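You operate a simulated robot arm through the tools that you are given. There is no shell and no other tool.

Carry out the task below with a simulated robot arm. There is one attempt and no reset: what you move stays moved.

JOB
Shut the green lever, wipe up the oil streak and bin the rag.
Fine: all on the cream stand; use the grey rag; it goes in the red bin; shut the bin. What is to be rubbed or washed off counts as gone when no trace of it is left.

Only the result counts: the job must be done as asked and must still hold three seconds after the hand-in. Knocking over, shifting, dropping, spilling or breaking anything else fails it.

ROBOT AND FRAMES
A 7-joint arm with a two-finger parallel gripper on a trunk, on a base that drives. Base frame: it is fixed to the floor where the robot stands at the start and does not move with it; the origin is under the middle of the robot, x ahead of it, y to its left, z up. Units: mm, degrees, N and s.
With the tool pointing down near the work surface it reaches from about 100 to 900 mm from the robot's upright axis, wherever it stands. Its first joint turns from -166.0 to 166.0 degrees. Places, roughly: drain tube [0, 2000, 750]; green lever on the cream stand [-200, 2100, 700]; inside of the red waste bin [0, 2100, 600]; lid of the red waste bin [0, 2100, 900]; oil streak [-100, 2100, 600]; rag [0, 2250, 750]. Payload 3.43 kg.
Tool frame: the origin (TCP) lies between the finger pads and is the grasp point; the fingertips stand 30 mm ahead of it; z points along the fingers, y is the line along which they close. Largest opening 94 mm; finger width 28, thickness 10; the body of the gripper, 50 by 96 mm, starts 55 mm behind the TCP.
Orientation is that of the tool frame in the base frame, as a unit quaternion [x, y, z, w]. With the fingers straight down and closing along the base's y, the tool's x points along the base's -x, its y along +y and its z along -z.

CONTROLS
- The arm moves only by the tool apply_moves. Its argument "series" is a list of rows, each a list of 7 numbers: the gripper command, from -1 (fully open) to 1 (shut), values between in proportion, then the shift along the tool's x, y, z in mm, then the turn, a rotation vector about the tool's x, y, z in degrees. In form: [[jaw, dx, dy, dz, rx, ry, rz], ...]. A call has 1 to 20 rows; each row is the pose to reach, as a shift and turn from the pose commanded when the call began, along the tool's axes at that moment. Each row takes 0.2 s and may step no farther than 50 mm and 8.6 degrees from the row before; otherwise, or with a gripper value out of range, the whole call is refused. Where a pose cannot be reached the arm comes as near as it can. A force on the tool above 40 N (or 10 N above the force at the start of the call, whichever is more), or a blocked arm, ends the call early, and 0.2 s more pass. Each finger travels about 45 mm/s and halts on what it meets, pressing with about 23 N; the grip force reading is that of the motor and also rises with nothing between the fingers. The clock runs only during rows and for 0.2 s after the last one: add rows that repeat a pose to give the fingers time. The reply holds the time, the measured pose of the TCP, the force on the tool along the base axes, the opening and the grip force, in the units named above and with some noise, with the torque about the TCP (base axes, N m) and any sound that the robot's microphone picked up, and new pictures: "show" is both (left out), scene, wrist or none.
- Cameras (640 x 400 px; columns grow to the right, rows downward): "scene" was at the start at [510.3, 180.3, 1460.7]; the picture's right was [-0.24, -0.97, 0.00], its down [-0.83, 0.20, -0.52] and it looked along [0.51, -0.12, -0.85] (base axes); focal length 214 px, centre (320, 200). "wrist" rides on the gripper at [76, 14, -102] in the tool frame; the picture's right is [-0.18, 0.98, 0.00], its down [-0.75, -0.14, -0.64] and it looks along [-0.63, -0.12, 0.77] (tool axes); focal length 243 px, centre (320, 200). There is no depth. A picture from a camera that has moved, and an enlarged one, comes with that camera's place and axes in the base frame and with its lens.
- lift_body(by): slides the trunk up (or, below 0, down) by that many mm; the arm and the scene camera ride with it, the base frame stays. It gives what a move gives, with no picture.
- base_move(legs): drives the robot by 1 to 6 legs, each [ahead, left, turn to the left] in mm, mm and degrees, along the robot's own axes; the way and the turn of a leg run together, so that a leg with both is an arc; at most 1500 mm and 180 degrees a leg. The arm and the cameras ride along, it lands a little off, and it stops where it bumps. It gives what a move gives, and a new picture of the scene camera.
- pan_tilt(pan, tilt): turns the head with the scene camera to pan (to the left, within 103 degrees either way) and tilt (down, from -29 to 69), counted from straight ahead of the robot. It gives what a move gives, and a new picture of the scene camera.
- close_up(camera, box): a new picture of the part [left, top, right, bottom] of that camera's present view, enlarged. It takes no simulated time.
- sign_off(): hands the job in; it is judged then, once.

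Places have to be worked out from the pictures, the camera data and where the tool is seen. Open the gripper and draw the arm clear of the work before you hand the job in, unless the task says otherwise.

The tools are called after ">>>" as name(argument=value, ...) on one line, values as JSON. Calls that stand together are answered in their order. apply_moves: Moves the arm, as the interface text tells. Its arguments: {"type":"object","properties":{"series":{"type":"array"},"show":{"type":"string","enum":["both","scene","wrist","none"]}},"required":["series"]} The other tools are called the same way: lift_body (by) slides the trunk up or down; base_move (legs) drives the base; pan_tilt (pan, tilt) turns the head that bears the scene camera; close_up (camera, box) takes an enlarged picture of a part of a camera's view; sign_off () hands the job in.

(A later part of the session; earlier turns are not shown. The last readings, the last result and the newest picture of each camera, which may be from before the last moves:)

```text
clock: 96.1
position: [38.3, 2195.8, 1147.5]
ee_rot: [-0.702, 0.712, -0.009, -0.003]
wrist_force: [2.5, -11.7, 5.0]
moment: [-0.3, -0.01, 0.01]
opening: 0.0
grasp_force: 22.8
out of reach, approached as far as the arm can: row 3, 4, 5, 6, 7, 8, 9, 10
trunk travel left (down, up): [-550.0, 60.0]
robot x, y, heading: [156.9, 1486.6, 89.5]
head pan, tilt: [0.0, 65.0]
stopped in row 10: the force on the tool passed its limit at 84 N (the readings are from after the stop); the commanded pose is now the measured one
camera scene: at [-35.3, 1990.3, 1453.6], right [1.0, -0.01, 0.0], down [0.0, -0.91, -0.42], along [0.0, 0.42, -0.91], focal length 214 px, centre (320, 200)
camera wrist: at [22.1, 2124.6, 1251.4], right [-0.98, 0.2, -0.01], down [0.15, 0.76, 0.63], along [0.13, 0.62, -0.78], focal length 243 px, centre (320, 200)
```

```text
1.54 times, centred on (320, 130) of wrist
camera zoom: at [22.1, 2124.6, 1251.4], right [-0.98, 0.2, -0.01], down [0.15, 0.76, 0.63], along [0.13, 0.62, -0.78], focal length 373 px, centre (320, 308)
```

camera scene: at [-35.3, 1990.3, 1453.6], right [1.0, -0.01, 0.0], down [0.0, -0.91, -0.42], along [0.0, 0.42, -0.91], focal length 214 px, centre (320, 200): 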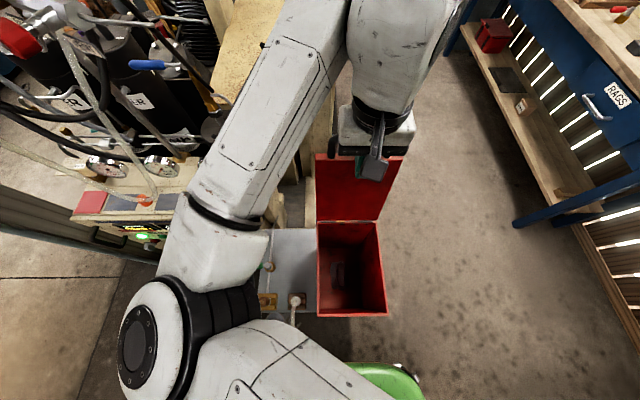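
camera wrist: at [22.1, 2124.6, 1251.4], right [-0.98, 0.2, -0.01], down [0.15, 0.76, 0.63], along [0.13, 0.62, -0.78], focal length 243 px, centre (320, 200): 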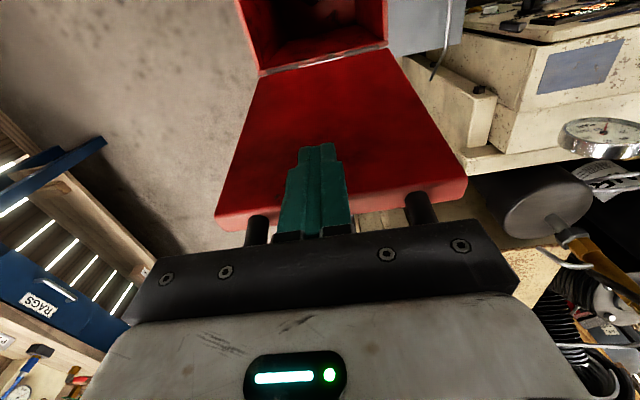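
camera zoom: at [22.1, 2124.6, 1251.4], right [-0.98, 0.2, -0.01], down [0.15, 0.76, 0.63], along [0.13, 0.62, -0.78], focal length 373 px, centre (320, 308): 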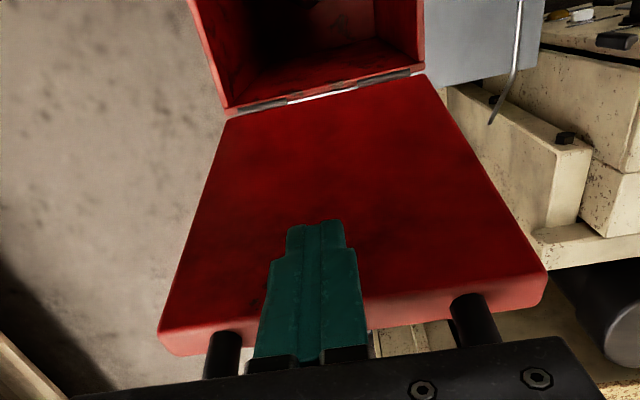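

The arm could not rise that high and the fingers pressed the lid (force stop). I back off and look at the lid's present position.

>>> apply_moves(series=[[1, 20, 0, 0, 0, 0, 0], [1, 50, 0, 0, 0, 0, 0], [1, 90, 0, 0, 0, 0, 0], [1, 130, 0, 0, 0, 0, 0], [1, 170, 0, 0, 0, 0, 0], [1, 210, 0, 0, 0, 0, 0], [1, 210, 0, 0, 0, 0, 0]])

>>> close_up(camera="scene", box=[290, 130, 420, 330])

>>> close_up(camera="wrist", box=[160, 0, 480, 260])

```text
clock: 97.7
position: [35.3, 1986.8, 1144.9]
ee_rot: [-0.703, 0.712, -0.008, 0.0]
wrist_force: [-0.3, 0.0, -0.8]
moment: [-0.01, 0.01, -0.02]
opening: 0.0
grasp_force: 23.0
out of reach, approached as far as the arm can: row 1, 2, 3, 4, 5, 6, 7
trunk travel left (down, up): [-550.0, 60.0]
robot x, y, heading: [157.8, 1485.8, 89.8]
head pan, tilt: [0.0, 65.0]
camera scene: at [-35.4, 1990.7, 1453.4], right [1.0, -0.01, 0.0], down [0.0, -0.91, -0.42], along [0.0, 0.42, -0.91], focal length 214 px, centre (320, 200)
camera wrist: at [19.6, 1913.8, 1248.1], right [-0.98, 0.2, -0.01], down [0.14, 0.76, 0.63], along [0.13, 0.62, -0.77], focal length 243 px, centre (320, 200)
```

scene: 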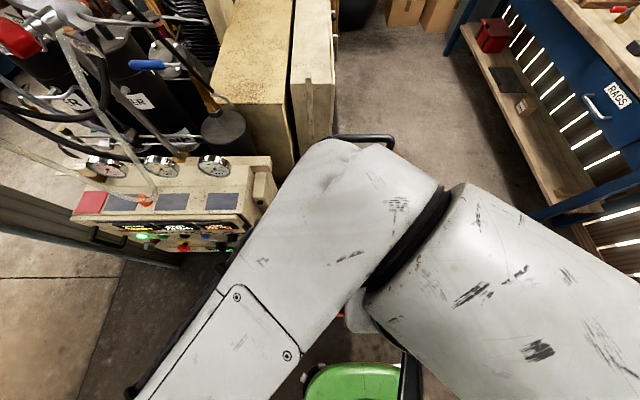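
wrist: 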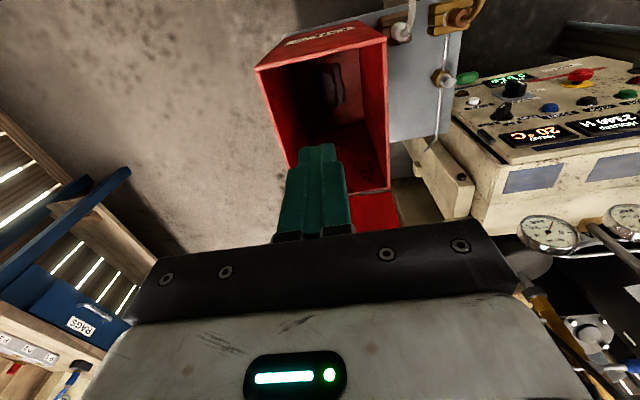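

```text
2.00 times, centred on (355, 230) of scene
camera zoom: at [-35.4, 1990.7, 1453.4], right [1.0, -0.01, 0.0], down [0.0, -0.91, -0.42], along [0.0, 0.42, -0.91], focal length 429 px, centre (250, 140)
```

zoom: 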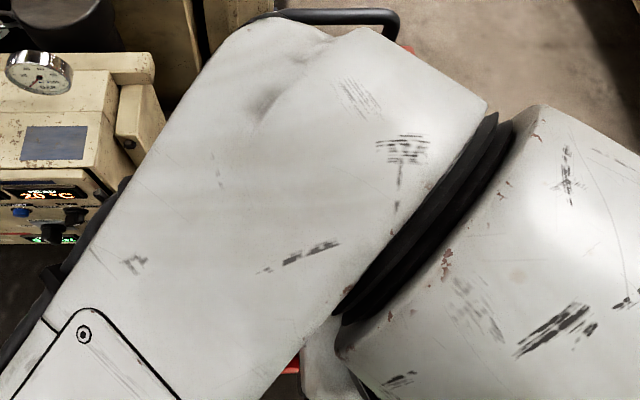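

```text
1.54 times, centred on (320, 130) of wrist
camera zoom: at [19.6, 1913.8, 1248.1], right [-0.98, 0.2, -0.01], down [0.14, 0.76, 0.63], along [0.13, 0.62, -0.77], focal length 373 px, centre (320, 308)
```

zoom: 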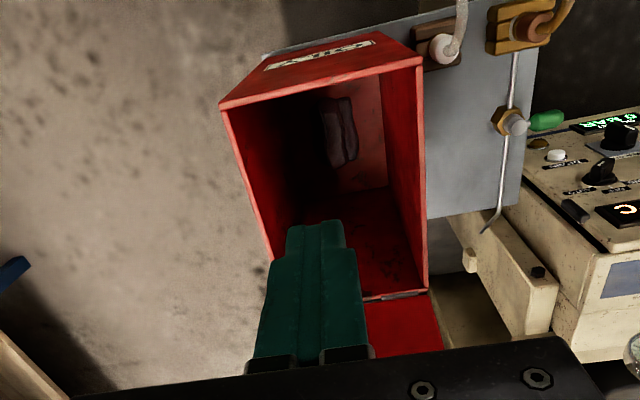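

The lid now leans at about 103° with its bar near y 2234, z 1175; reach height is the limit. I raise the trunk 60 mm and pitch the tool to 45° so the fingers can pass over the bar.

>>> lift_body(by=60)

>>> apply_moves(series=[[1, -14, 0, -4, 0, -7.6, 0], [1, -28, -1, -8, 0, -15.2, 0], [1, -42, -1, -12, 0, -22.8, 0], [1, -56, -2, -16, 0, -30.4, 0], [1, -70, -2, -18, 0, -38, 0], [1, -84, -3, -20, 0, -45.6, 0], [1, -84, -3, -20, 0, -45.6, 0]])

```text
clock: 98.7
position: [34.8, 1988.1, 1205.8]
ee_rot: [-0.703, 0.711, -0.008, 0.0]
wrist_force: [-0.8, 0.4, 0.5]
moment: [0.02, 0.01, -0.02]
opening: 0.0
grasp_force: 22.6
trunk travel left (down, up): [-610.0, 0.0]
robot x, y, heading: [160.4, 1486.6, 89.6]
head pan, tilt: [0.0, 65.0]
```

```text
clock: 100.3
position: [-2.0, 2100.9, 1225.4]
ee_rot: [-0.65, 0.656, 0.266, 0.277]
wrist_force: [-0.3, 0.2, -0.9]
moment: [0.01, 0.03, 0.01]
opening: 0.0
grasp_force: 23.2
out of reach, approached as far as the arm can: row 1, 2, 3, 4, 5, 6, 7
trunk travel left (down, up): [-610.0, 0.0]
robot x, y, heading: [158.1, 1484.7, 89.8]
head pan, tilt: [0.0, 65.0]
camera scene: at [-35.4, 1990.1, 1513.5], right [1.0, -0.01, 0.0], down [0.0, -0.91, -0.42], along [0.0, 0.42, -0.91], focal length 214 px, centre (320, 200)
camera wrist: at [-18.0, 1976.0, 1242.7], right [-0.98, 0.14, 0.12], down [0.13, 0.08, 0.99], along [0.13, 0.99, -0.09], focal length 243 px, centre (320, 200)
```

scene: 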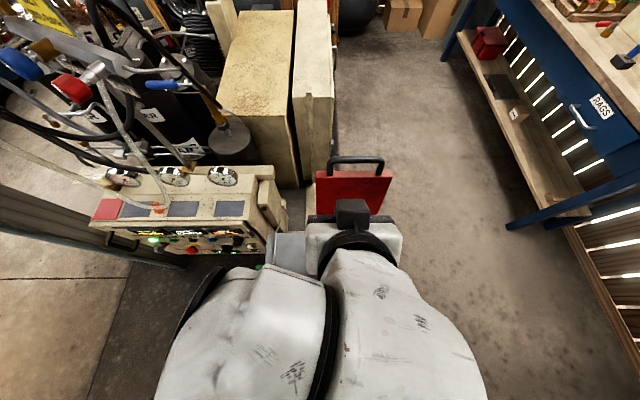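
wrist: 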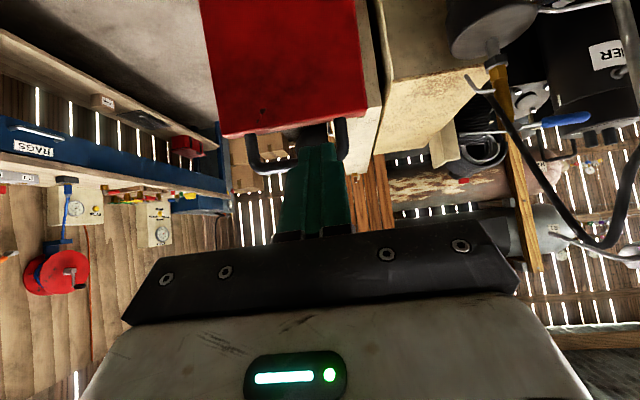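

The pitch is 45° at z 1225. I move to x≈38 and forward a bit, still short of the bar.

>>> apply_moves(series=[[1, -10, -10, 8, 0, 0, 0], [1, -19, -20, 16, 0, 0, 0], [1, -28, -30, 25, 0, 0, 0], [1, -37.5, -40, 33, 0, 0, 0], [1, -37.5, -40, 33, 0, 0, 0]])

>>> close_up(camera="wrist", box=[160, 0, 480, 260])

>>> close_up(camera="scene", box=[280, 130, 430, 270])

```text
clock: 101.5
position: [37.3, 2151.4, 1229.0]
ee_rot: [-0.652, 0.655, 0.265, 0.275]
wrist_force: [0.8, 0.3, 0.3]
moment: [-0.03, 0.02, -0.01]
opening: 0.0
grasp_force: 23.1
trunk travel left (down, up): [-610.0, 0.0]
robot x, y, heading: [157.5, 1485.2, 89.4]
head pan, tilt: [0.0, 65.0]
camera scene: at [-35.4, 1990.9, 1513.3], right [1.0, -0.01, 0.0], down [0.0, -0.91, -0.42], along [0.0, 0.42, -0.91], focal length 214 px, centre (320, 200)
camera wrist: at [22.3, 2026.7, 1245.9], right [-0.98, 0.14, 0.12], down [0.13, 0.08, 0.99], along [0.13, 0.99, -0.1], focal length 243 px, centre (320, 200)
```

scene: 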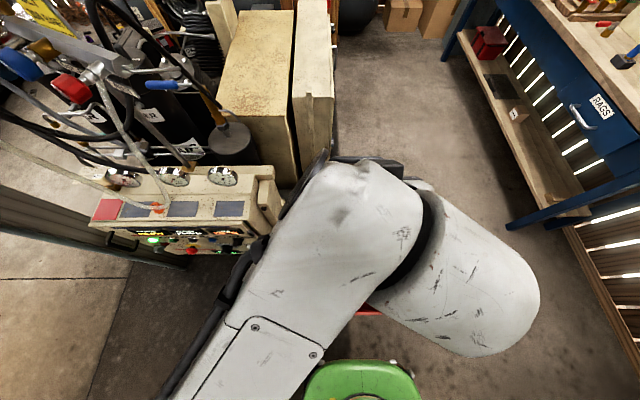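
wrist: 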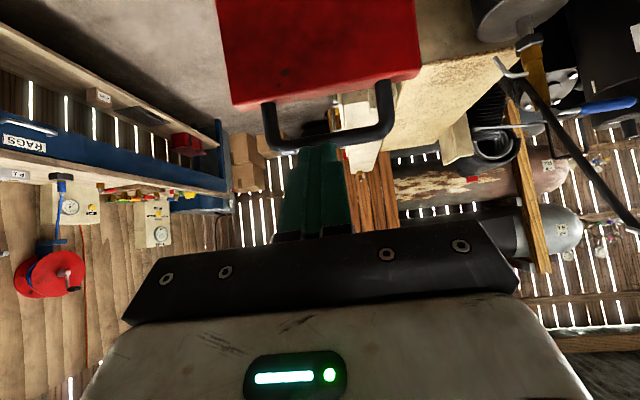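

```text
1.54 times, centred on (320, 130) of wrist
camera zoom: at [22.3, 2026.7, 1245.9], right [-0.98, 0.14, 0.12], down [0.13, 0.08, 0.99], along [0.13, 0.99, -0.1], focal length 373 px, centre (320, 308)
```

zoom: 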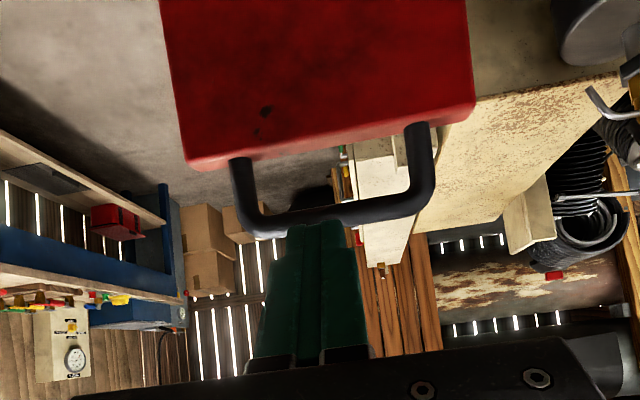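

```text
2.86 times, centred on (355, 200) of scene
camera zoom: at [-35.4, 1990.9, 1513.3], right [1.0, -0.01, 0.0], down [0.0, -0.91, -0.42], along [0.0, 0.42, -0.91], focal length 613 px, centre (220, 200)
```

zoom: 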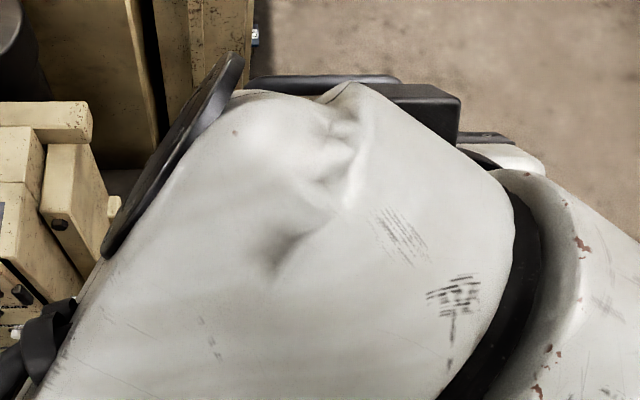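

The bar is where I computed (y≈2234, z≈1176) and the fingertips are above it. I go forward in two stages, checking the height holds.

>>> apply_moves(series=[[1, -13, 0, 11, 0, 0, 0], [1, -26, 0, 23, 0, 0, 0], [1, -39, 0, 35, 0, 0, 0], [1, -39, 0, 35, 0, 0, 0]], show="wrist")

```text
clock: 102.5
position: [38.2, 2204.2, 1229.8]
ee_rot: [-0.651, 0.656, 0.265, 0.275]
wrist_force: [1.2, -0.4, -0.7]
moment: [0.03, 0.01, -0.01]
opening: 0.0
grasp_force: 22.9
trunk travel left (down, up): [-610.0, 0.0]
robot x, y, heading: [150.6, 1483.6, 89.5]
head pan, tilt: [0.0, 65.0]
camera wrist: at [22.5, 2078.9, 1248.4], right [-0.98, 0.14, 0.12], down [0.13, 0.08, 0.99], along [0.13, 0.99, -0.1], focal length 243 px, centre (320, 200)
```

wrist: 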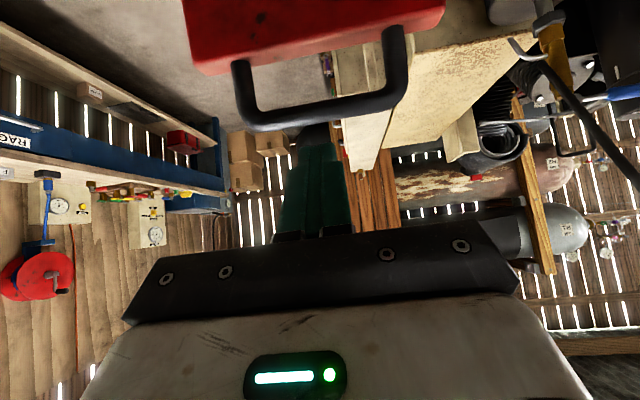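

Height held. I go on over the bar and lower behind it.

>>> apply_moves(series=[[1, -11, 0, 11, 0, 0, 0], [1, -22, 0, 22, 0, 0, 0], [1, -32.5, 0, 32.5, 0, 0, 0], [1, -22, 0, 43, 0, 0, 0], [1, -10.6, 0, 54.4, 0, 0, 0], [1, -10.6, 0, 54.4, 0, 0, 0]], show="both")

>>> close_up(camera="wrist", box=[160, 0, 480, 260])

```text
clock: 103.9
position: [40.4, 2249.2, 1198.9]
ee_rot: [-0.651, 0.656, 0.266, 0.275]
wrist_force: [0.2, 0.8, 0.8]
moment: [0.01, 0.0, 0.01]
opening: 0.0
grasp_force: 23.2
trunk travel left (down, up): [-610.0, 0.0]
robot x, y, heading: [155.0, 1485.0, 89.6]
head pan, tilt: [0.0, 65.0]
camera scene: at [-35.4, 1990.9, 1513.3], right [1.0, -0.01, 0.0], down [0.0, -0.91, -0.42], along [0.0, 0.42, -0.91], focal length 214 px, centre (320, 200)
camera wrist: at [24.2, 2124.7, 1217.1], right [-0.98, 0.14, 0.12], down [0.13, 0.08, 0.99], along [0.13, 0.99, -0.1], focal length 243 px, centre (320, 200)
```

scene: 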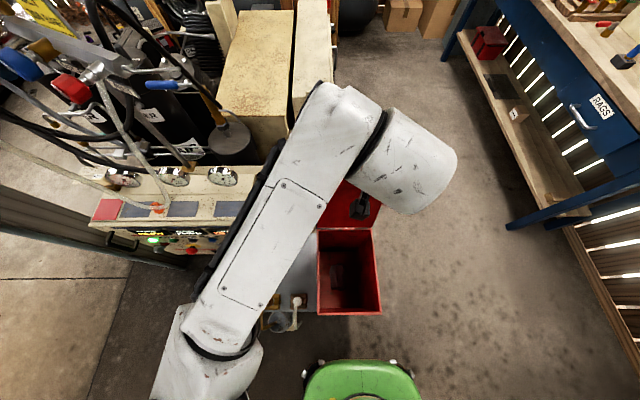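
wrist: 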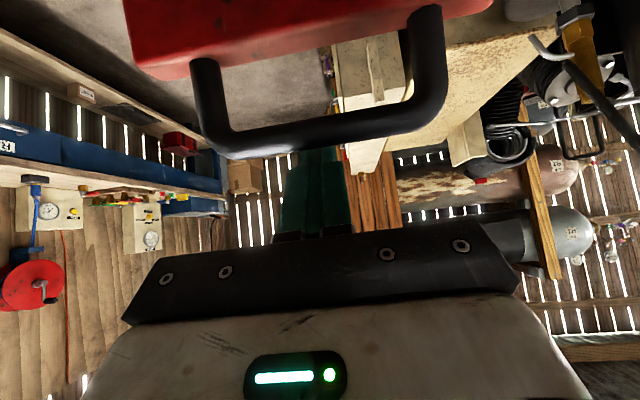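

```text
1.54 times, centred on (320, 130) of wrist
camera zoom: at [24.2, 2124.7, 1217.1], right [-0.98, 0.14, 0.12], down [0.13, 0.08, 0.99], along [0.13, 0.99, -0.1], focal length 373 px, centre (320, 308)
```

zoom: 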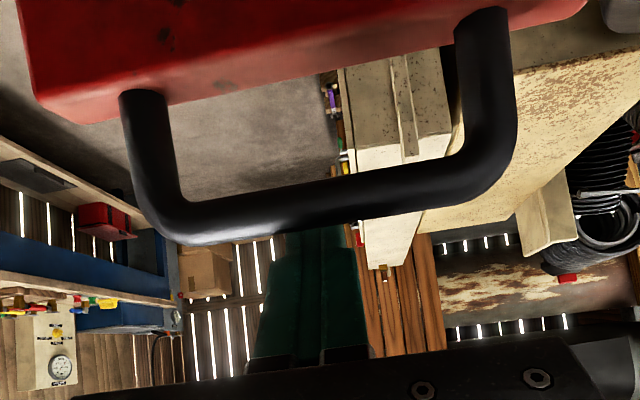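

The fingers are behind the bar. I pull it forward along the arc to about 80° and check.

>>> apply_moves(series=[[1, 6.5, 0, -8, 0, 0, 0], [1, 13.1, 0, -16, 0, 0, 0], [1, 20, 0, -25, 0, 0, 0], [1, 26.8, 0, -33.9, 0, 0, 0], [1, 34.4, 0, -42.2, 0, 0, 0], [1, 42, 0, -50.5, 0, 0, 0], [1, 50.3, 0, -58.1, 0, 0, 0], [1, 58.6, 0, -65.7, 0, 0, 0], [1, 67.5, 0, -72.6, 0, 0, 0], [1, 76.4, 0, -79.4, 0, 0, 0]])

```text
clock: 106.1
position: [37.4, 2140.8, 1201.4]
ee_rot: [-0.651, 0.656, 0.263, 0.276]
wrist_force: [0.5, 0.1, 0.4]
moment: [-0.01, 0.01, -0.01]
opening: 0.0
grasp_force: 22.9
trunk travel left (down, up): [-610.0, 0.0]
robot x, y, heading: [155.7, 1483.8, 89.7]
head pan, tilt: [0.0, 65.0]
camera scene: at [-35.3, 1990.9, 1513.2], right [1.0, -0.01, 0.0], down [0.0, -0.91, -0.42], along [0.0, 0.42, -0.91], focal length 214 px, centre (320, 200)
camera wrist: at [21.5, 2015.6, 1220.1], right [-0.98, 0.14, 0.12], down [0.13, 0.08, 0.99], along [0.13, 0.99, -0.1], focal length 243 px, centre (320, 200)
```

scene: 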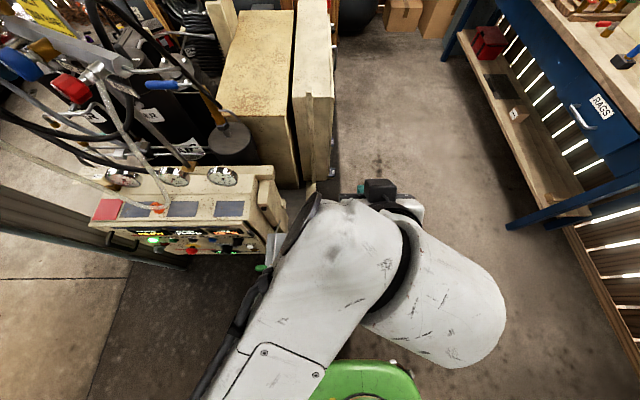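
wrist: 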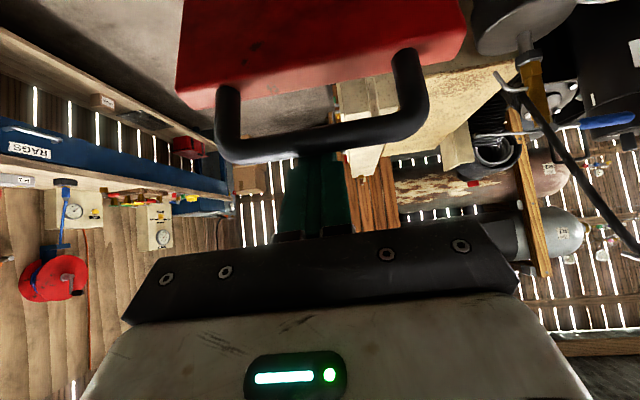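

The lid follows well. I continue to about 45°.

>>> apply_moves(series=[[1, 9.5, 0, -6, 0, 0, 0], [1, 19, 0, -12.1, 0, 0, 0], [1, 29, 0, -17.3, 0, 0, 0], [1, 39, 0, -22.4, 0, 0, 0], [1, 49.3, 0, -26.7, 0, 0, 0], [1, 59.7, 0, -31, 0, 0, 0], [1, 70.4, 0, -34.4, 0, 0, 0], [1, 81.2, 0, -37.8, 0, 0, 0], [1, 92.2, 0, -40.3, 0, 0, 0], [1, 103.2, 0, -42.7, 0, 0, 0], [1, 114.3, 0, -44.2, 0, 0, 0], [1, 125.5, 0, -45.6, 0, 0, 0], [1, 136.7, 0, -46.1, 0, 0, 0], [1, 148, 0, -46.6, 0, 0, 0]])

```text
clock: 109.1
position: [-2.1, 2025.8, 1132.4]
ee_rot: [-0.651, 0.656, 0.264, 0.275]
wrist_force: [0.2, 0.9, -0.1]
moment: [0.0, -0.03, 0.03]
opening: 0.2
grasp_force: 23.1
out of reach, approached as far as the arm can: row 1, 2, 3, 4, 5, 6, 7, 8, 9, 10, 11, 12, 13, 14
trunk travel left (down, up): [-610.0, 0.0]
robot x, y, heading: [152.5, 1489.0, 89.9]
head pan, tilt: [0.0, 65.0]
camera scene: at [-35.5, 1991.2, 1513.3], right [1.0, -0.01, 0.0], down [0.0, -0.91, -0.42], along [0.0, 0.42, -0.91], focal length 214 px, centre (320, 200)
camera wrist: at [-17.5, 1901.4, 1150.7], right [-0.98, 0.14, 0.12], down [0.13, 0.08, 0.99], along [0.13, 0.99, -0.1], focal length 243 px, centre (320, 200)
```

scene: 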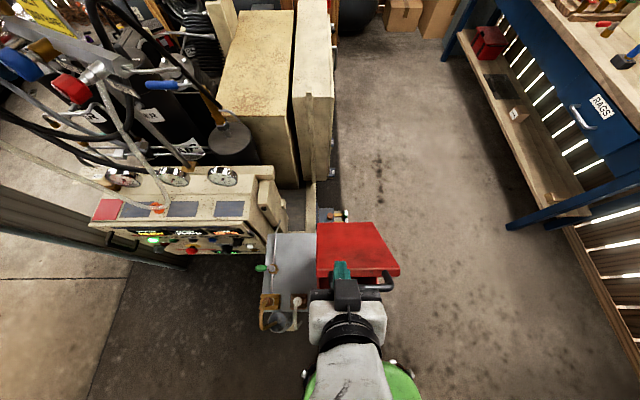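
wrist: 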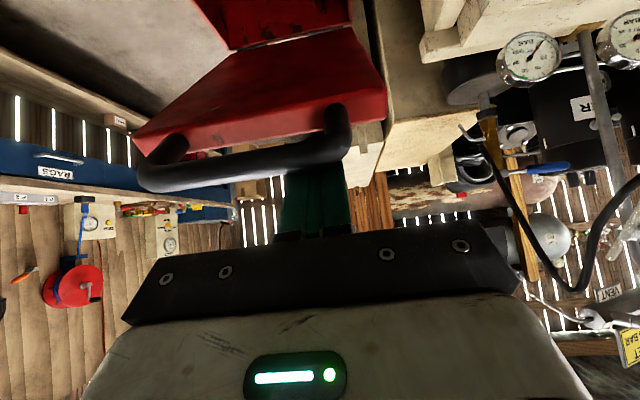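

The lid is at about 50° and the arm is at its inner limit. I pull the fingers out from behind the bar, up and toward the robot.

>>> apply_moves(series=[[1, 0, 0, -15, 0, 0, 0], [1, 0, 0, -30, 0, 0, 0], [1, -10, 0, -45, 0, 0, 0], [1, -20, 0, -55, 0, 0, 0]])

```text
clock: 110.1
position: [-29.3, 2000.5, 1175.9]
ee_rot: [-0.65, 0.656, 0.265, 0.276]
wrist_force: [1.0, -0.7, 0.1]
moment: [0.0, -0.01, 0.01]
opening: 0.2
grasp_force: 23.2
out of reach, approached as far as the arm can: row 1, 2, 3, 4
trunk travel left (down, up): [-610.0, 0.0]
robot x, y, heading: [156.2, 1486.5, 89.9]
head pan, tilt: [0.0, 65.0]
camera scene: at [-35.0, 1990.7, 1513.3], right [1.0, -0.01, 0.0], down [0.0, -0.91, -0.42], along [0.0, 0.42, -0.91], focal length 214 px, centre (320, 200)
camera wrist: at [-44.9, 1875.9, 1194.4], right [-0.98, 0.14, 0.12], down [0.13, 0.08, 0.99], along [0.13, 0.99, -0.1], focal length 243 px, centre (320, 200)
```

scene: 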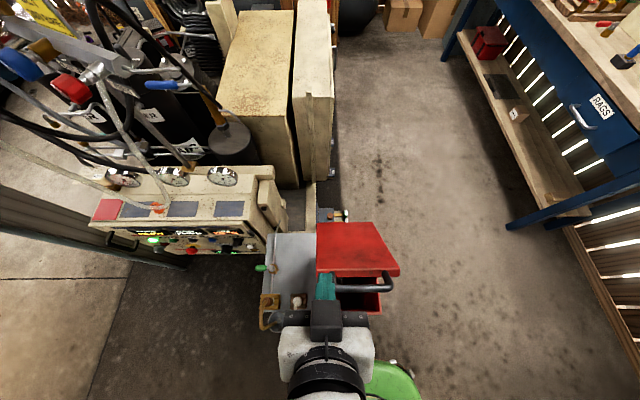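
wrist: 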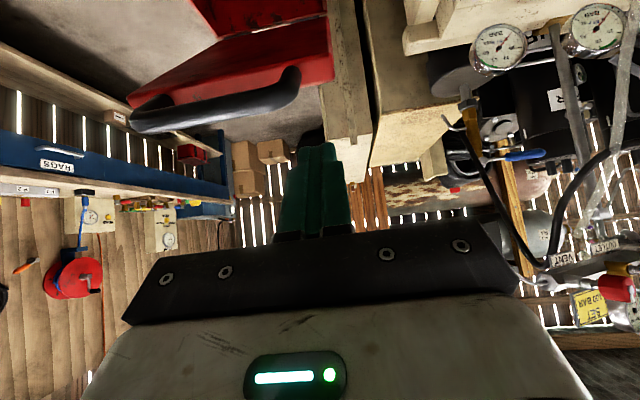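

The fingers are free and the lid stays at about 50°. I back the base 130 mm so I can push the lid down from above.

>>> base_move(legs=[[-130, -30, 0]])

>>> close_up(camera="scene", box=[270, 130, 420, 290])

```text
clock: 111.4
position: [0.3, 1870.1, 1176.1]
ee_rot: [-0.651, 0.656, 0.265, 0.276]
wrist_force: [-0.9, 0.2, -0.8]
moment: [0.02, 0.01, 0.0]
opening: 0.0
grasp_force: 23.3
trunk travel left (down, up): [-610.0, 0.0]
robot x, y, heading: [184.1, 1352.4, 89.7]
head pan, tilt: [0.0, 65.0]
camera scene: at [-6.2, 1858.7, 1513.3], right [1.0, 0.0, 0.0], down [0.0, -0.91, -0.42], along [0.0, 0.42, -0.91], focal length 214 px, centre (320, 200)
```

scene: 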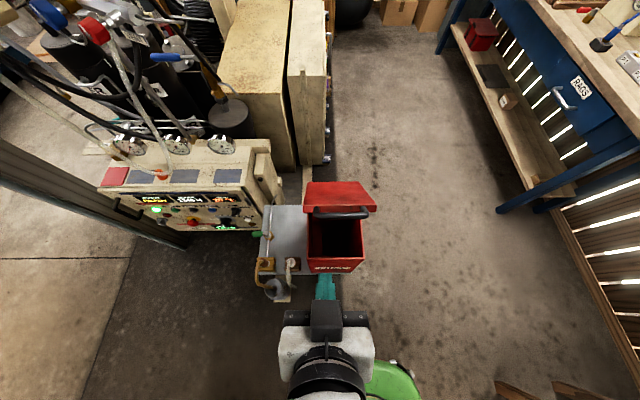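

```text
2.50 times, centred on (345, 210) of scene
camera zoom: at [-6.2, 1858.7, 1513.3], right [1.0, 0.0, 0.0], down [0.0, -0.91, -0.42], along [0.0, 0.42, -0.91], focal length 536 px, centre (258, 175)
```

zoom: 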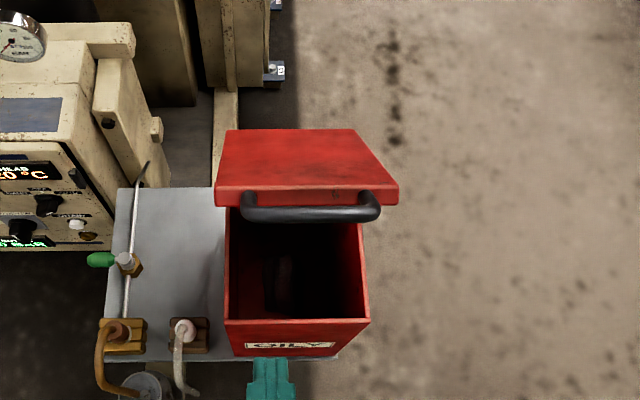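

The stand top is clean and the lid bar sits at (y 2007, z 1120). I go over the bar again at 45° pitch from this better distance.

>>> apply_moves(series=[[1, -18, -10, 18, 0, 0, 0], [1, -36, -20, 36, 0, 0, 0], [1, -54, -28, 54, 0, 0, 0], [1, -72, -34, 72, 0, 0, 0], [1, -90, -37.7, 90, 0, 0, 0], [1, -104.6, -37.7, 104.6, 0, 0, 0], [1, -104.6, -37.7, 104.6, 0, 0, 0]])

>>> close_up(camera="wrist", box=[160, 0, 480, 260])

```text
clock: 113.0
position: [39.1, 2016.9, 1177.0]
ee_rot: [-0.651, 0.656, 0.264, 0.275]
wrist_force: [0.2, 0.0, -0.2]
moment: [0.0, 0.0, 0.0]
opening: 0.1
grasp_force: 23.3
out of reach, approached as far as the arm can: row 1, 2, 3
trunk travel left (down, up): [-610.0, 0.0]
robot x, y, heading: [183.8, 1350.8, 89.6]
head pan, tilt: [0.0, 65.0]
camera scene: at [-6.2, 1858.9, 1513.3], right [1.0, 0.0, 0.0], down [0.0, -0.91, -0.42], along [0.0, 0.42, -0.91], focal length 214 px, centre (320, 200)
camera wrist: at [23.4, 1892.4, 1194.5], right [-0.98, 0.14, 0.12], down [0.13, 0.08, 0.99], along [0.13, 0.99, -0.1], focal length 243 px, centre (320, 200)
```

scene: 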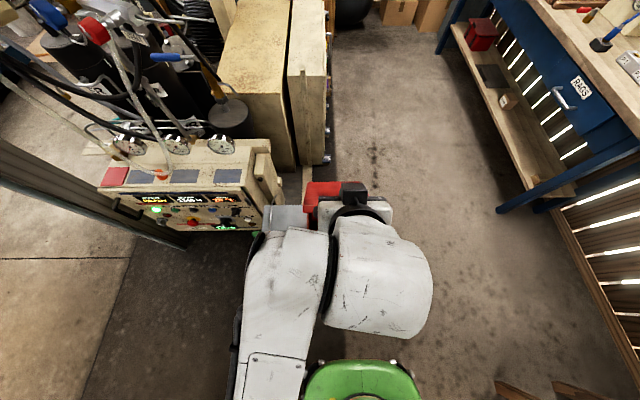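
wrist: 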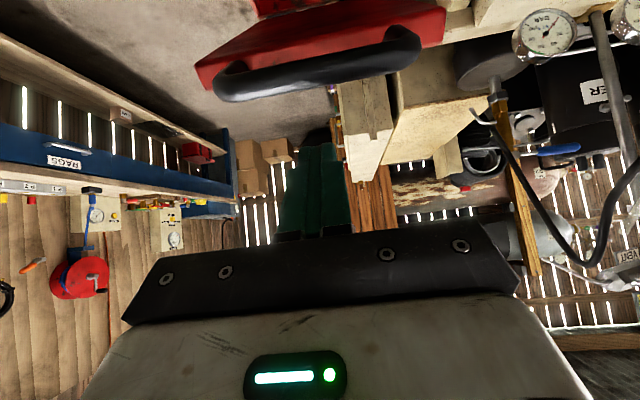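

```text
1.54 times, centred on (320, 130) of wrist
camera zoom: at [23.4, 1892.4, 1194.5], right [-0.98, 0.14, 0.12], down [0.13, 0.08, 0.99], along [0.13, 0.99, -0.1], focal length 373 px, centre (320, 308)
```

zoom: 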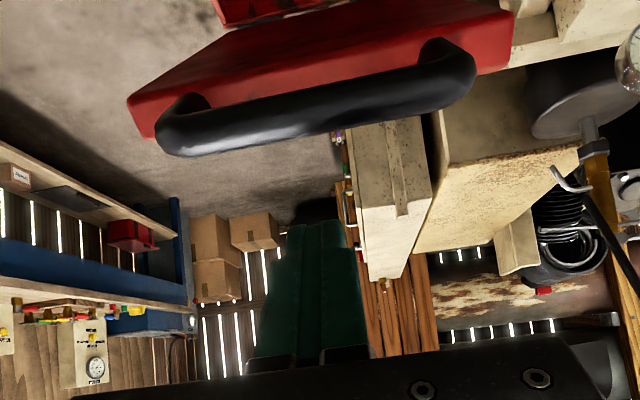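

The fingers stand above and behind the bar. I lower onto it and follow the closing arc down to about 20°.

>>> apply_moves(series=[[1, 11, 0, 9, 0, 0, 0], [1, 21.8, 0, 17.7, 0, 0, 0], [1, 33, 0, 15, 0, 0, 0], [1, 44.8, 0, 12.8, 0, 0, 0], [1, 56, 0, 13, 0, 0, 0], [1, 67.2, 0, 13.8, 0, 0, 0], [1, 78.3, 0, 15, 0, 0, 0], [1, 89.5, 0, 16.7, 0, 0, 0], [1, 100.5, 0, 19, 0, 0, 0], [1, 111.5, 0, 21.6, 0, 0, 0], [1, 122.3, 0, 25, 0, 0, 0], [1, 133, 0, 28.4, 0, 0, 0], [1, 143.4, 0, 32.5, 0, 0, 0], [1, 153.8, 0, 37, 0, 0, 0]])

>>> close_up(camera="scene", box=[270, 150, 420, 290])

```text
clock: 116.0
position: [40.7, 1933.5, 1040.6]
ee_rot: [-0.651, 0.656, 0.264, 0.276]
wrist_force: [0.0, -0.3, -0.9]
moment: [-0.01, -0.02, 0.0]
opening: 0.0
grasp_force: 23.6
trunk travel left (down, up): [-610.0, 0.0]
robot x, y, heading: [185.6, 1353.0, 89.7]
head pan, tilt: [0.0, 65.0]
camera scene: at [-6.2, 1858.7, 1513.3], right [1.0, 0.0, 0.0], down [0.0, -0.91, -0.42], along [0.0, 0.42, -0.91], focal length 214 px, centre (320, 200)
camera wrist: at [24.4, 1808.3, 1059.2], right [-0.98, 0.14, 0.12], down [0.13, 0.08, 0.99], along [0.13, 0.99, -0.1], focal length 243 px, centre (320, 200)
```

scene: 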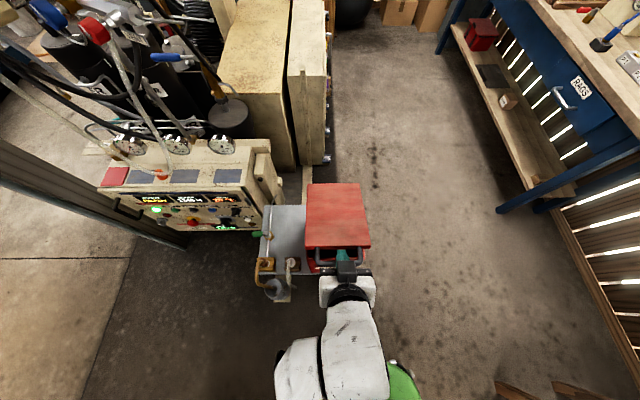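
wrist: 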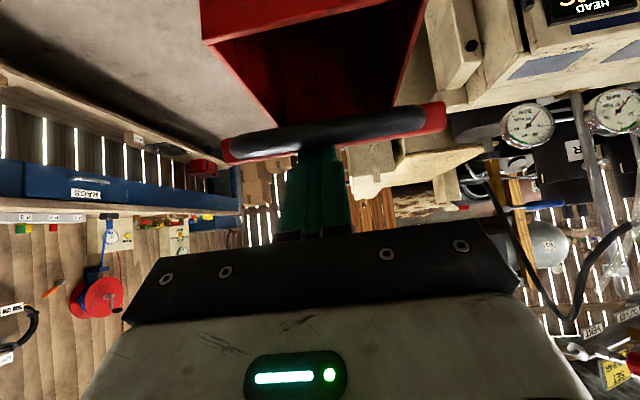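

```text
2.86 times, centred on (345, 220) of scene
camera zoom: at [-6.2, 1858.7, 1513.3], right [1.0, 0.0, 0.0], down [0.0, -0.91, -0.42], along [0.0, 0.42, -0.91], focal length 613 px, centre (249, 143)
```

zoom: 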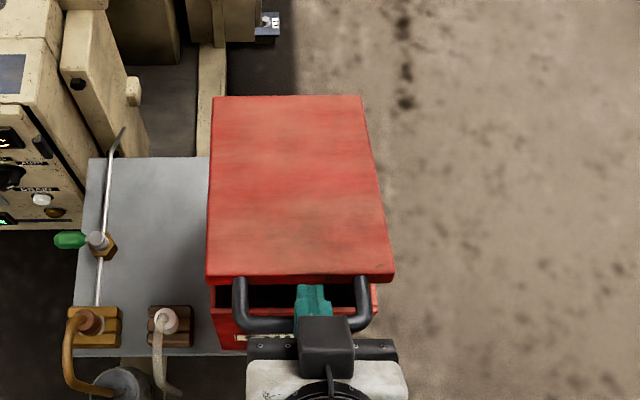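

Nearly shut. I continue the arc to press it closed.

>>> apply_moves(series=[[1, 10, 0, 5, 0, 0, 0], [1, 19.9, 0, 10.3, 0, 0, 0], [1, 29.5, 0, 16.3, 0, 0, 0], [1, 39, 0, 22.4, 0, 0, 0], [1, 48, 0, 29, 0, 0, 0], [1, 56.8, 0, 36.1, 0, 0, 0], [1, 65, 0, 43.5, 0, 0, 0], [1, 70, 0, 48, 0, 0, 0], [1, 73.4, 0, 51.3, 0, 0, 0], [1, 75.5, 0, 53.4, 0, 0, 0]])

>>> close_up(camera="scene", box=[270, 150, 420, 290])

```text
clock: 118.2
position: [41.5, 1920.3, 955.5]
ee_rot: [-0.649, 0.654, 0.269, 0.28]
wrist_force: [-2.2, 16.9, 33.8]
moment: [0.34, -0.1, -0.09]
opening: 0.0
grasp_force: 23.2
trunk travel left (down, up): [-610.0, 0.0]
robot x, y, heading: [186.7, 1351.6, 90.0]
head pan, tilt: [0.0, 65.0]
camera scene: at [-6.0, 1858.7, 1514.0], right [1.0, 0.0, 0.0], down [0.0, -0.91, -0.42], along [0.0, 0.42, -0.91], focal length 214 px, centre (320, 200)
camera wrist: at [25.9, 1795.7, 971.6], right [-0.98, 0.14, 0.12], down [0.13, 0.07, 0.99], along [0.13, 0.99, -0.08], focal length 243 px, centre (320, 200)
```

scene: 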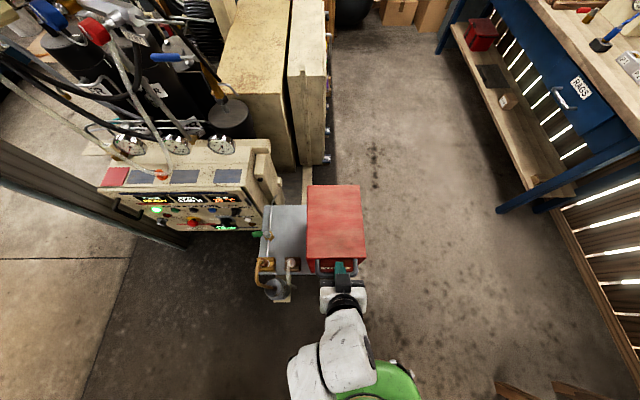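
wrist: 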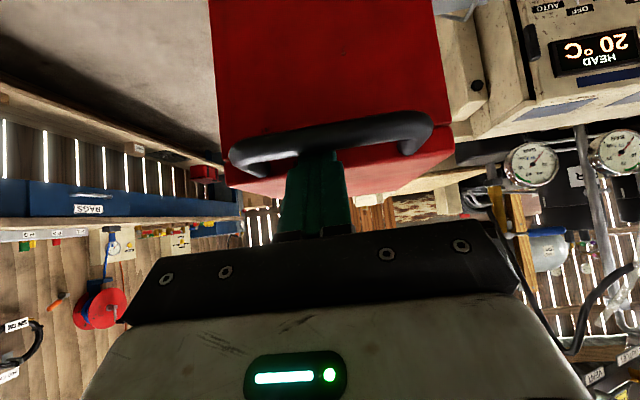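

```text
2.86 times, centred on (345, 220) of scene
camera zoom: at [-6.0, 1858.7, 1514.0], right [1.0, 0.0, 0.0], down [0.0, -0.91, -0.42], along [0.0, 0.42, -0.91], focal length 613 px, centre (249, 143)
```

zoom: 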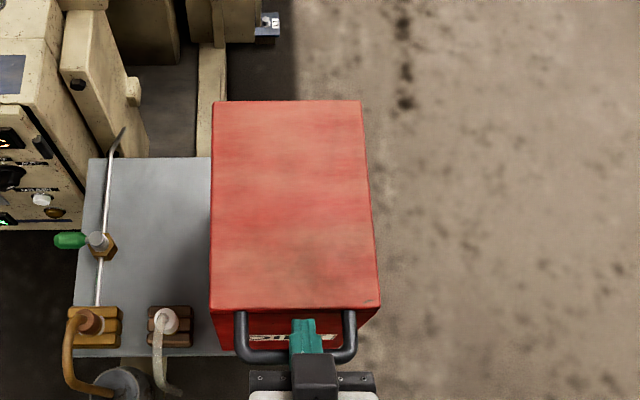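

The force rose to 34 N as the lid met its rim, and it looks shut. I slide the fingers straight back out and withdraw, then inspect the seam.

>>> apply_moves(series=[[1, -2, 0, -8, 0, 0, 0], [1, -2, 0, -25, 0, 0, 0], [1, -2, 0, -50, 0, 0, 0], [1, -2, 0, -85, 0, 0, 0], [1, -2, 0, -110, 0, 0, 0]])

>>> close_up(camera="scene", box=[270, 160, 390, 290])

>>> close_up(camera="wrist", box=[160, 0, 480, 220])

```text
clock: 119.4
position: [43.1, 1853.6, 1033.1]
ee_rot: [-0.646, 0.653, 0.27, 0.288]
wrist_force: [0.9, 0.7, 0.0]
moment: [-0.01, 0.04, -0.01]
opening: 0.1
grasp_force: 23.2
trunk travel left (down, up): [-610.0, 0.0]
robot x, y, heading: [183.3, 1353.6, 89.4]
head pan, tilt: [0.0, 65.0]
camera scene: at [-6.2, 1858.8, 1513.2], right [1.0, 0.0, 0.0], down [0.0, -0.91, -0.42], along [0.0, 0.42, -0.91], focal length 214 px, centre (320, 200)
camera wrist: at [25.5, 1728.7, 1047.9], right [-0.98, 0.15, 0.11], down [0.12, 0.05, 0.99], along [0.14, 0.99, -0.07], focal length 243 px, centre (320, 200)
```

scene: 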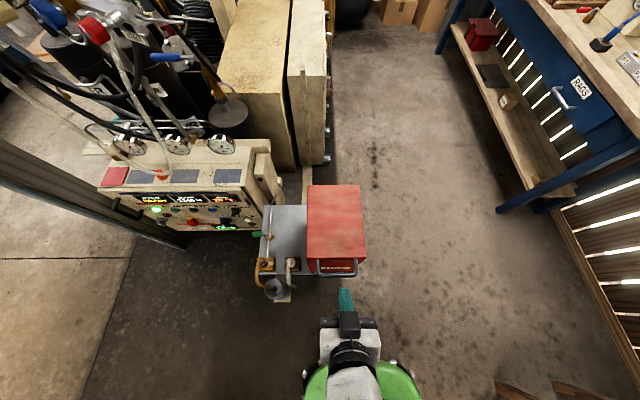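
wrist: 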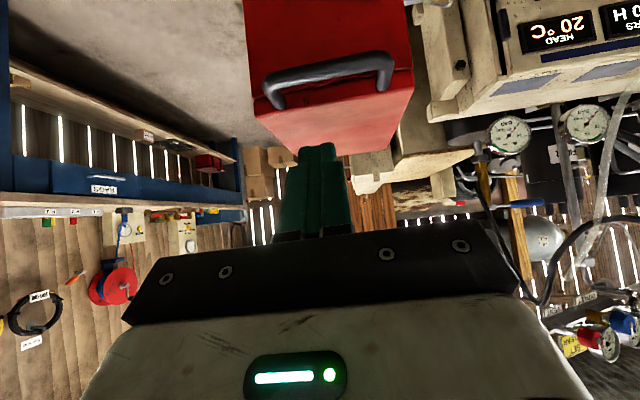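

```text
3.08 times, centred on (330, 225) of scene
camera zoom: at [-6.2, 1858.8, 1513.2], right [1.0, 0.0, 0.0], down [0.0, -0.91, -0.42], along [0.0, 0.42, -0.91], focal length 660 px, centre (289, 123)
```

zoom: 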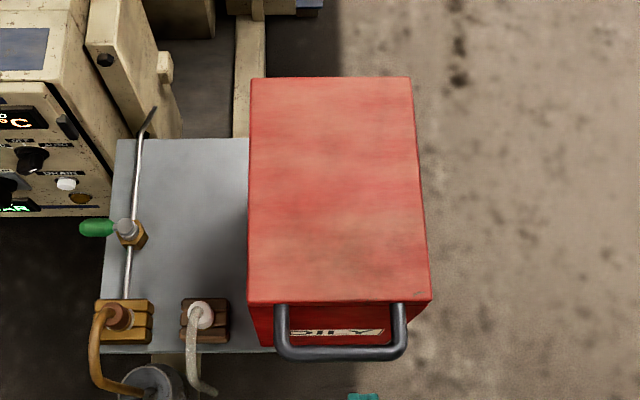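

```text
1.82 times, centred on (320, 110) of wrist
camera zoom: at [25.5, 1728.7, 1047.9], right [-0.98, 0.15, 0.11], down [0.12, 0.05, 0.99], along [0.14, 0.99, -0.07], focal length 441 px, centre (320, 364)
```

zoom: 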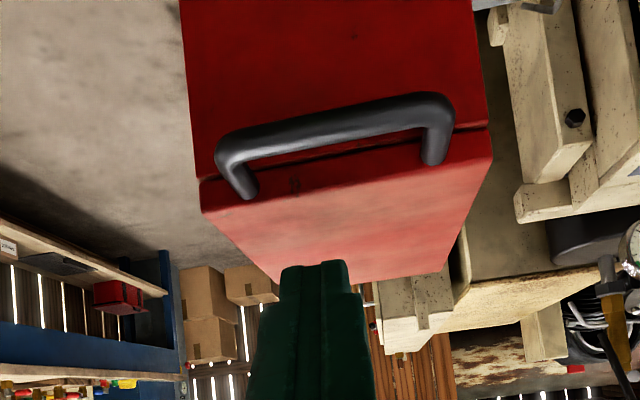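

The lid looks shut with only a thin seam. To be sure, I press lightly on the lid top from above near its front edge.

>>> apply_moves(series=[[1, -16.5, 0.5, 25.7, 0, 0, 0], [1, -33, 1, 51.4, 0, 0, 0], [1, -49.5, 1.5, 77.1, 0, 0, 0], [1, -65.9, 2, 102.8, 0, 0, 0], [1, -56, 2, 112, 0, 0, 0], [1, -47, 2, 120.5, 0, 0, 0], [1, -42.5, 2, 125, 0, 0, 0], [1, -39.5, 2, 128, 0, 0, 0]], show="wrist")

```text
clock: 121.2
position: [38.9, 1960.0, 970.8]
ee_rot: [-0.65, 0.654, 0.268, 0.279]
wrist_force: [-0.5, -11.1, 38.5]
moment: [0.08, 0.01, -0.08]
opening: 0.0
grasp_force: 23.3
trunk travel left (down, up): [-610.0, 0.0]
robot x, y, heading: [182.0, 1352.4, 89.8]
head pan, tilt: [0.0, 65.0]
camera wrist: at [23.3, 1835.3, 988.7], right [-0.98, 0.14, 0.12], down [0.13, 0.07, 0.99], along [0.13, 0.99, -0.09], focal length 243 px, centre (320, 200)
```

wrist: 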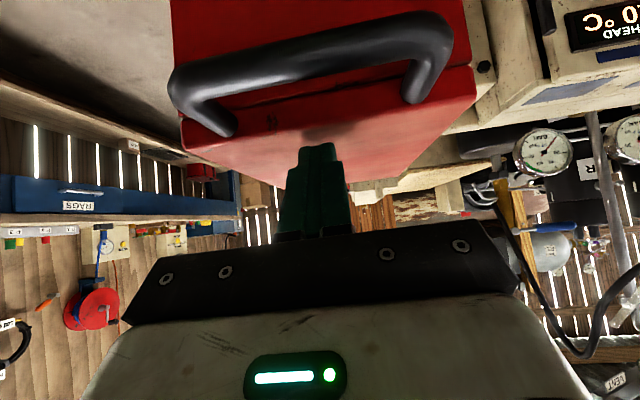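

It resists firmly at 38 N with the tip at z≈940, so the lid is fully shut. I lift off, draw the arm back and open the gripper.

>>> apply_moves(series=[[1, -14, 0, -14, 0, 0, 0], [1, -28, 0, -28, 0, 0, 0], [0.5, -28, 0, -58, 0, 0, 0], [0, -28, 0, -88, 0, 0, 0], [-0.5, -28, 0, -118, 0, 0, 0], [-1, -28, 0, -148, 0, 0, 0], [-1, -28, 0, -148, 0, 0, 0], [-1, -28, 0, -148, 0, 0, 0]])

>>> base_move(legs=[[-120, 0, 0]])

>>> pan_tilt(pan=10, tilt=50)

>>> close_up(camera="scene", box=[240, 120, 400, 290])

```text
clock: 123.0
position: [37.8, 1873.8, 1093.2]
ee_rot: [-0.65, 0.657, 0.263, 0.276]
wrist_force: [0.5, -0.3, 0.4]
moment: [0.01, -0.02, 0.0]
opening: 93.5
grasp_force: 0.2
trunk travel left (down, up): [-610.0, 0.0]
robot x, y, heading: [185.8, 1353.0, 89.3]
head pan, tilt: [0.0, 65.0]
camera scene: at [-6.2, 1858.7, 1513.3], right [1.0, 0.0, 0.0], down [0.0, -0.91, -0.42], along [0.0, 0.42, -0.91], focal length 214 px, centre (320, 200)
camera wrist: at [21.3, 1749.9, 1110.3], right [-0.98, 0.14, 0.12], down [0.13, 0.08, 0.99], along [0.13, 0.99, -0.1], focal length 243 px, centre (320, 200)
```

scene: 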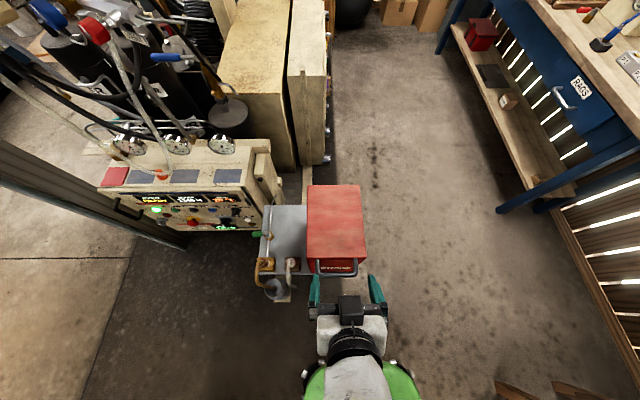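
wrist: 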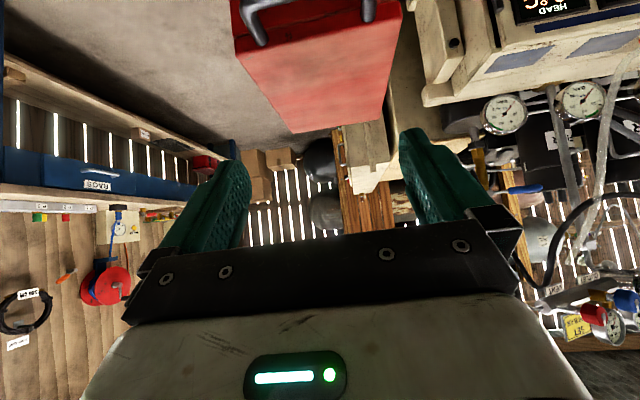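

```text
clock: 124.2
position: [36.3, 1754.4, 1090.5]
ee_rot: [-0.652, 0.655, 0.265, 0.275]
wrist_force: [-0.1, 0.4, -0.6]
moment: [0.0, 0.0, 0.01]
opening: 94.1
grasp_force: 0.1
trunk travel left (down, up): [-610.0, 0.0]
robot x, y, heading: [183.6, 1234.0, 89.8]
head pan, tilt: [0.0, 65.0]
camera scene: at [-7.1, 1737.6, 1513.3], right [1.0, 0.0, 0.0], down [0.0, -0.91, -0.42], along [0.0, 0.42, -0.91], focal length 214 px, centre (320, 200)
```

scene: 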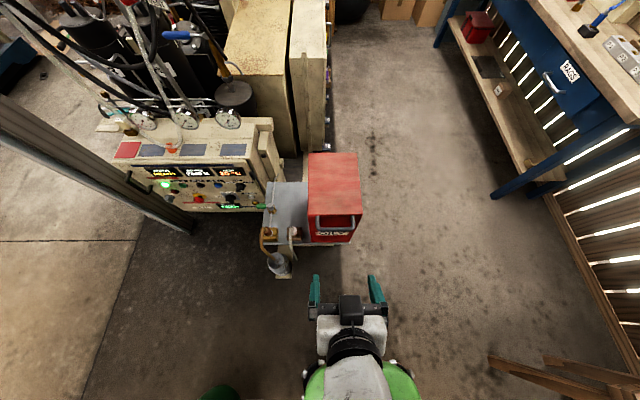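

```text
clock: 125.0
position: [35.9, 1754.4, 1092.2]
ee_rot: [-0.652, 0.655, 0.264, 0.276]
wrist_force: [0.1, 0.5, 0.1]
moment: [0.01, 0.02, 0.01]
opening: 93.6
grasp_force: 0.0
trunk travel left (down, up): [-610.0, 0.0]
robot x, y, heading: [184.7, 1228.1, 89.8]
head pan, tilt: [10.0, 50.0]
camera scene: at [-20.4, 1752.7, 1531.4], right [0.99, 0.17, 0.0], down [0.13, -0.76, -0.64], along [-0.11, 0.63, -0.77], focal length 214 px, centre (320, 200)
```

scene: 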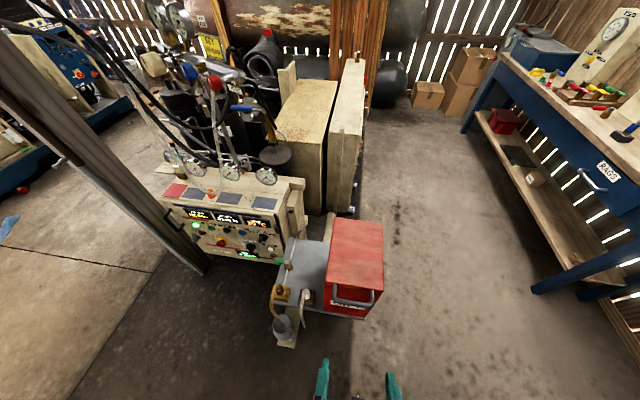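

```text
2.35 times, centred on (320, 205) of scene
camera zoom: at [-20.4, 1752.7, 1531.4], right [0.99, 0.17, 0.0], down [0.13, -0.76, -0.64], along [-0.11, 0.63, -0.77], focal length 505 px, centre (320, 188)
```

zoom: 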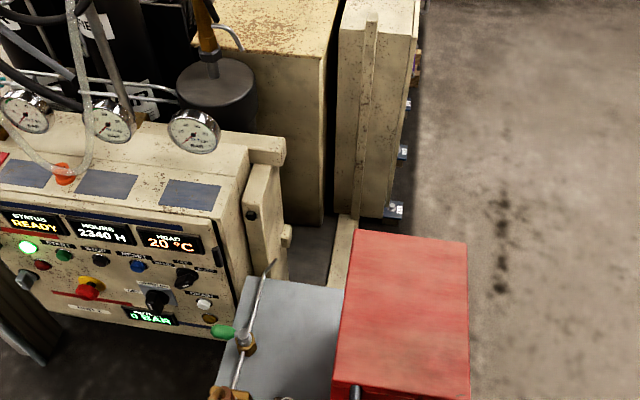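

>>> close_up(camera="scene", box=[250, 200, 400, 350])

>>> close_up(camera="scene", box=[270, 230, 335, 310])

```text
2.67 times, centred on (325, 275) of scene
camera zoom: at [-20.4, 1752.7, 1531.4], right [0.99, 0.17, 0.0], down [0.13, -0.76, -0.64], along [-0.11, 0.63, -0.77], focal length 572 px, centre (307, 0)
```

zoom: 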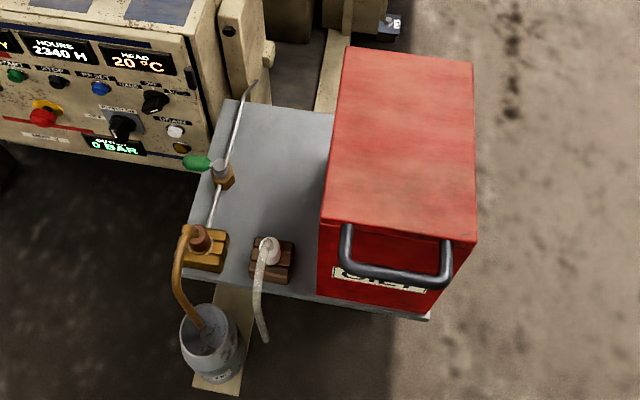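

```text
5.00 times, centred on (302, 270) of scene
camera zoom: at [-20.4, 1752.7, 1531.4], right [0.99, 0.17, 0.0], down [0.13, -0.76, -0.64], along [-0.11, 0.63, -0.77], focal length 1072 px, centre (408, -150)
```

zoom: 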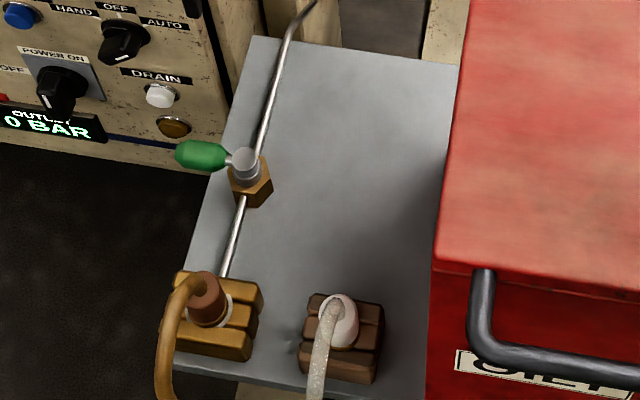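

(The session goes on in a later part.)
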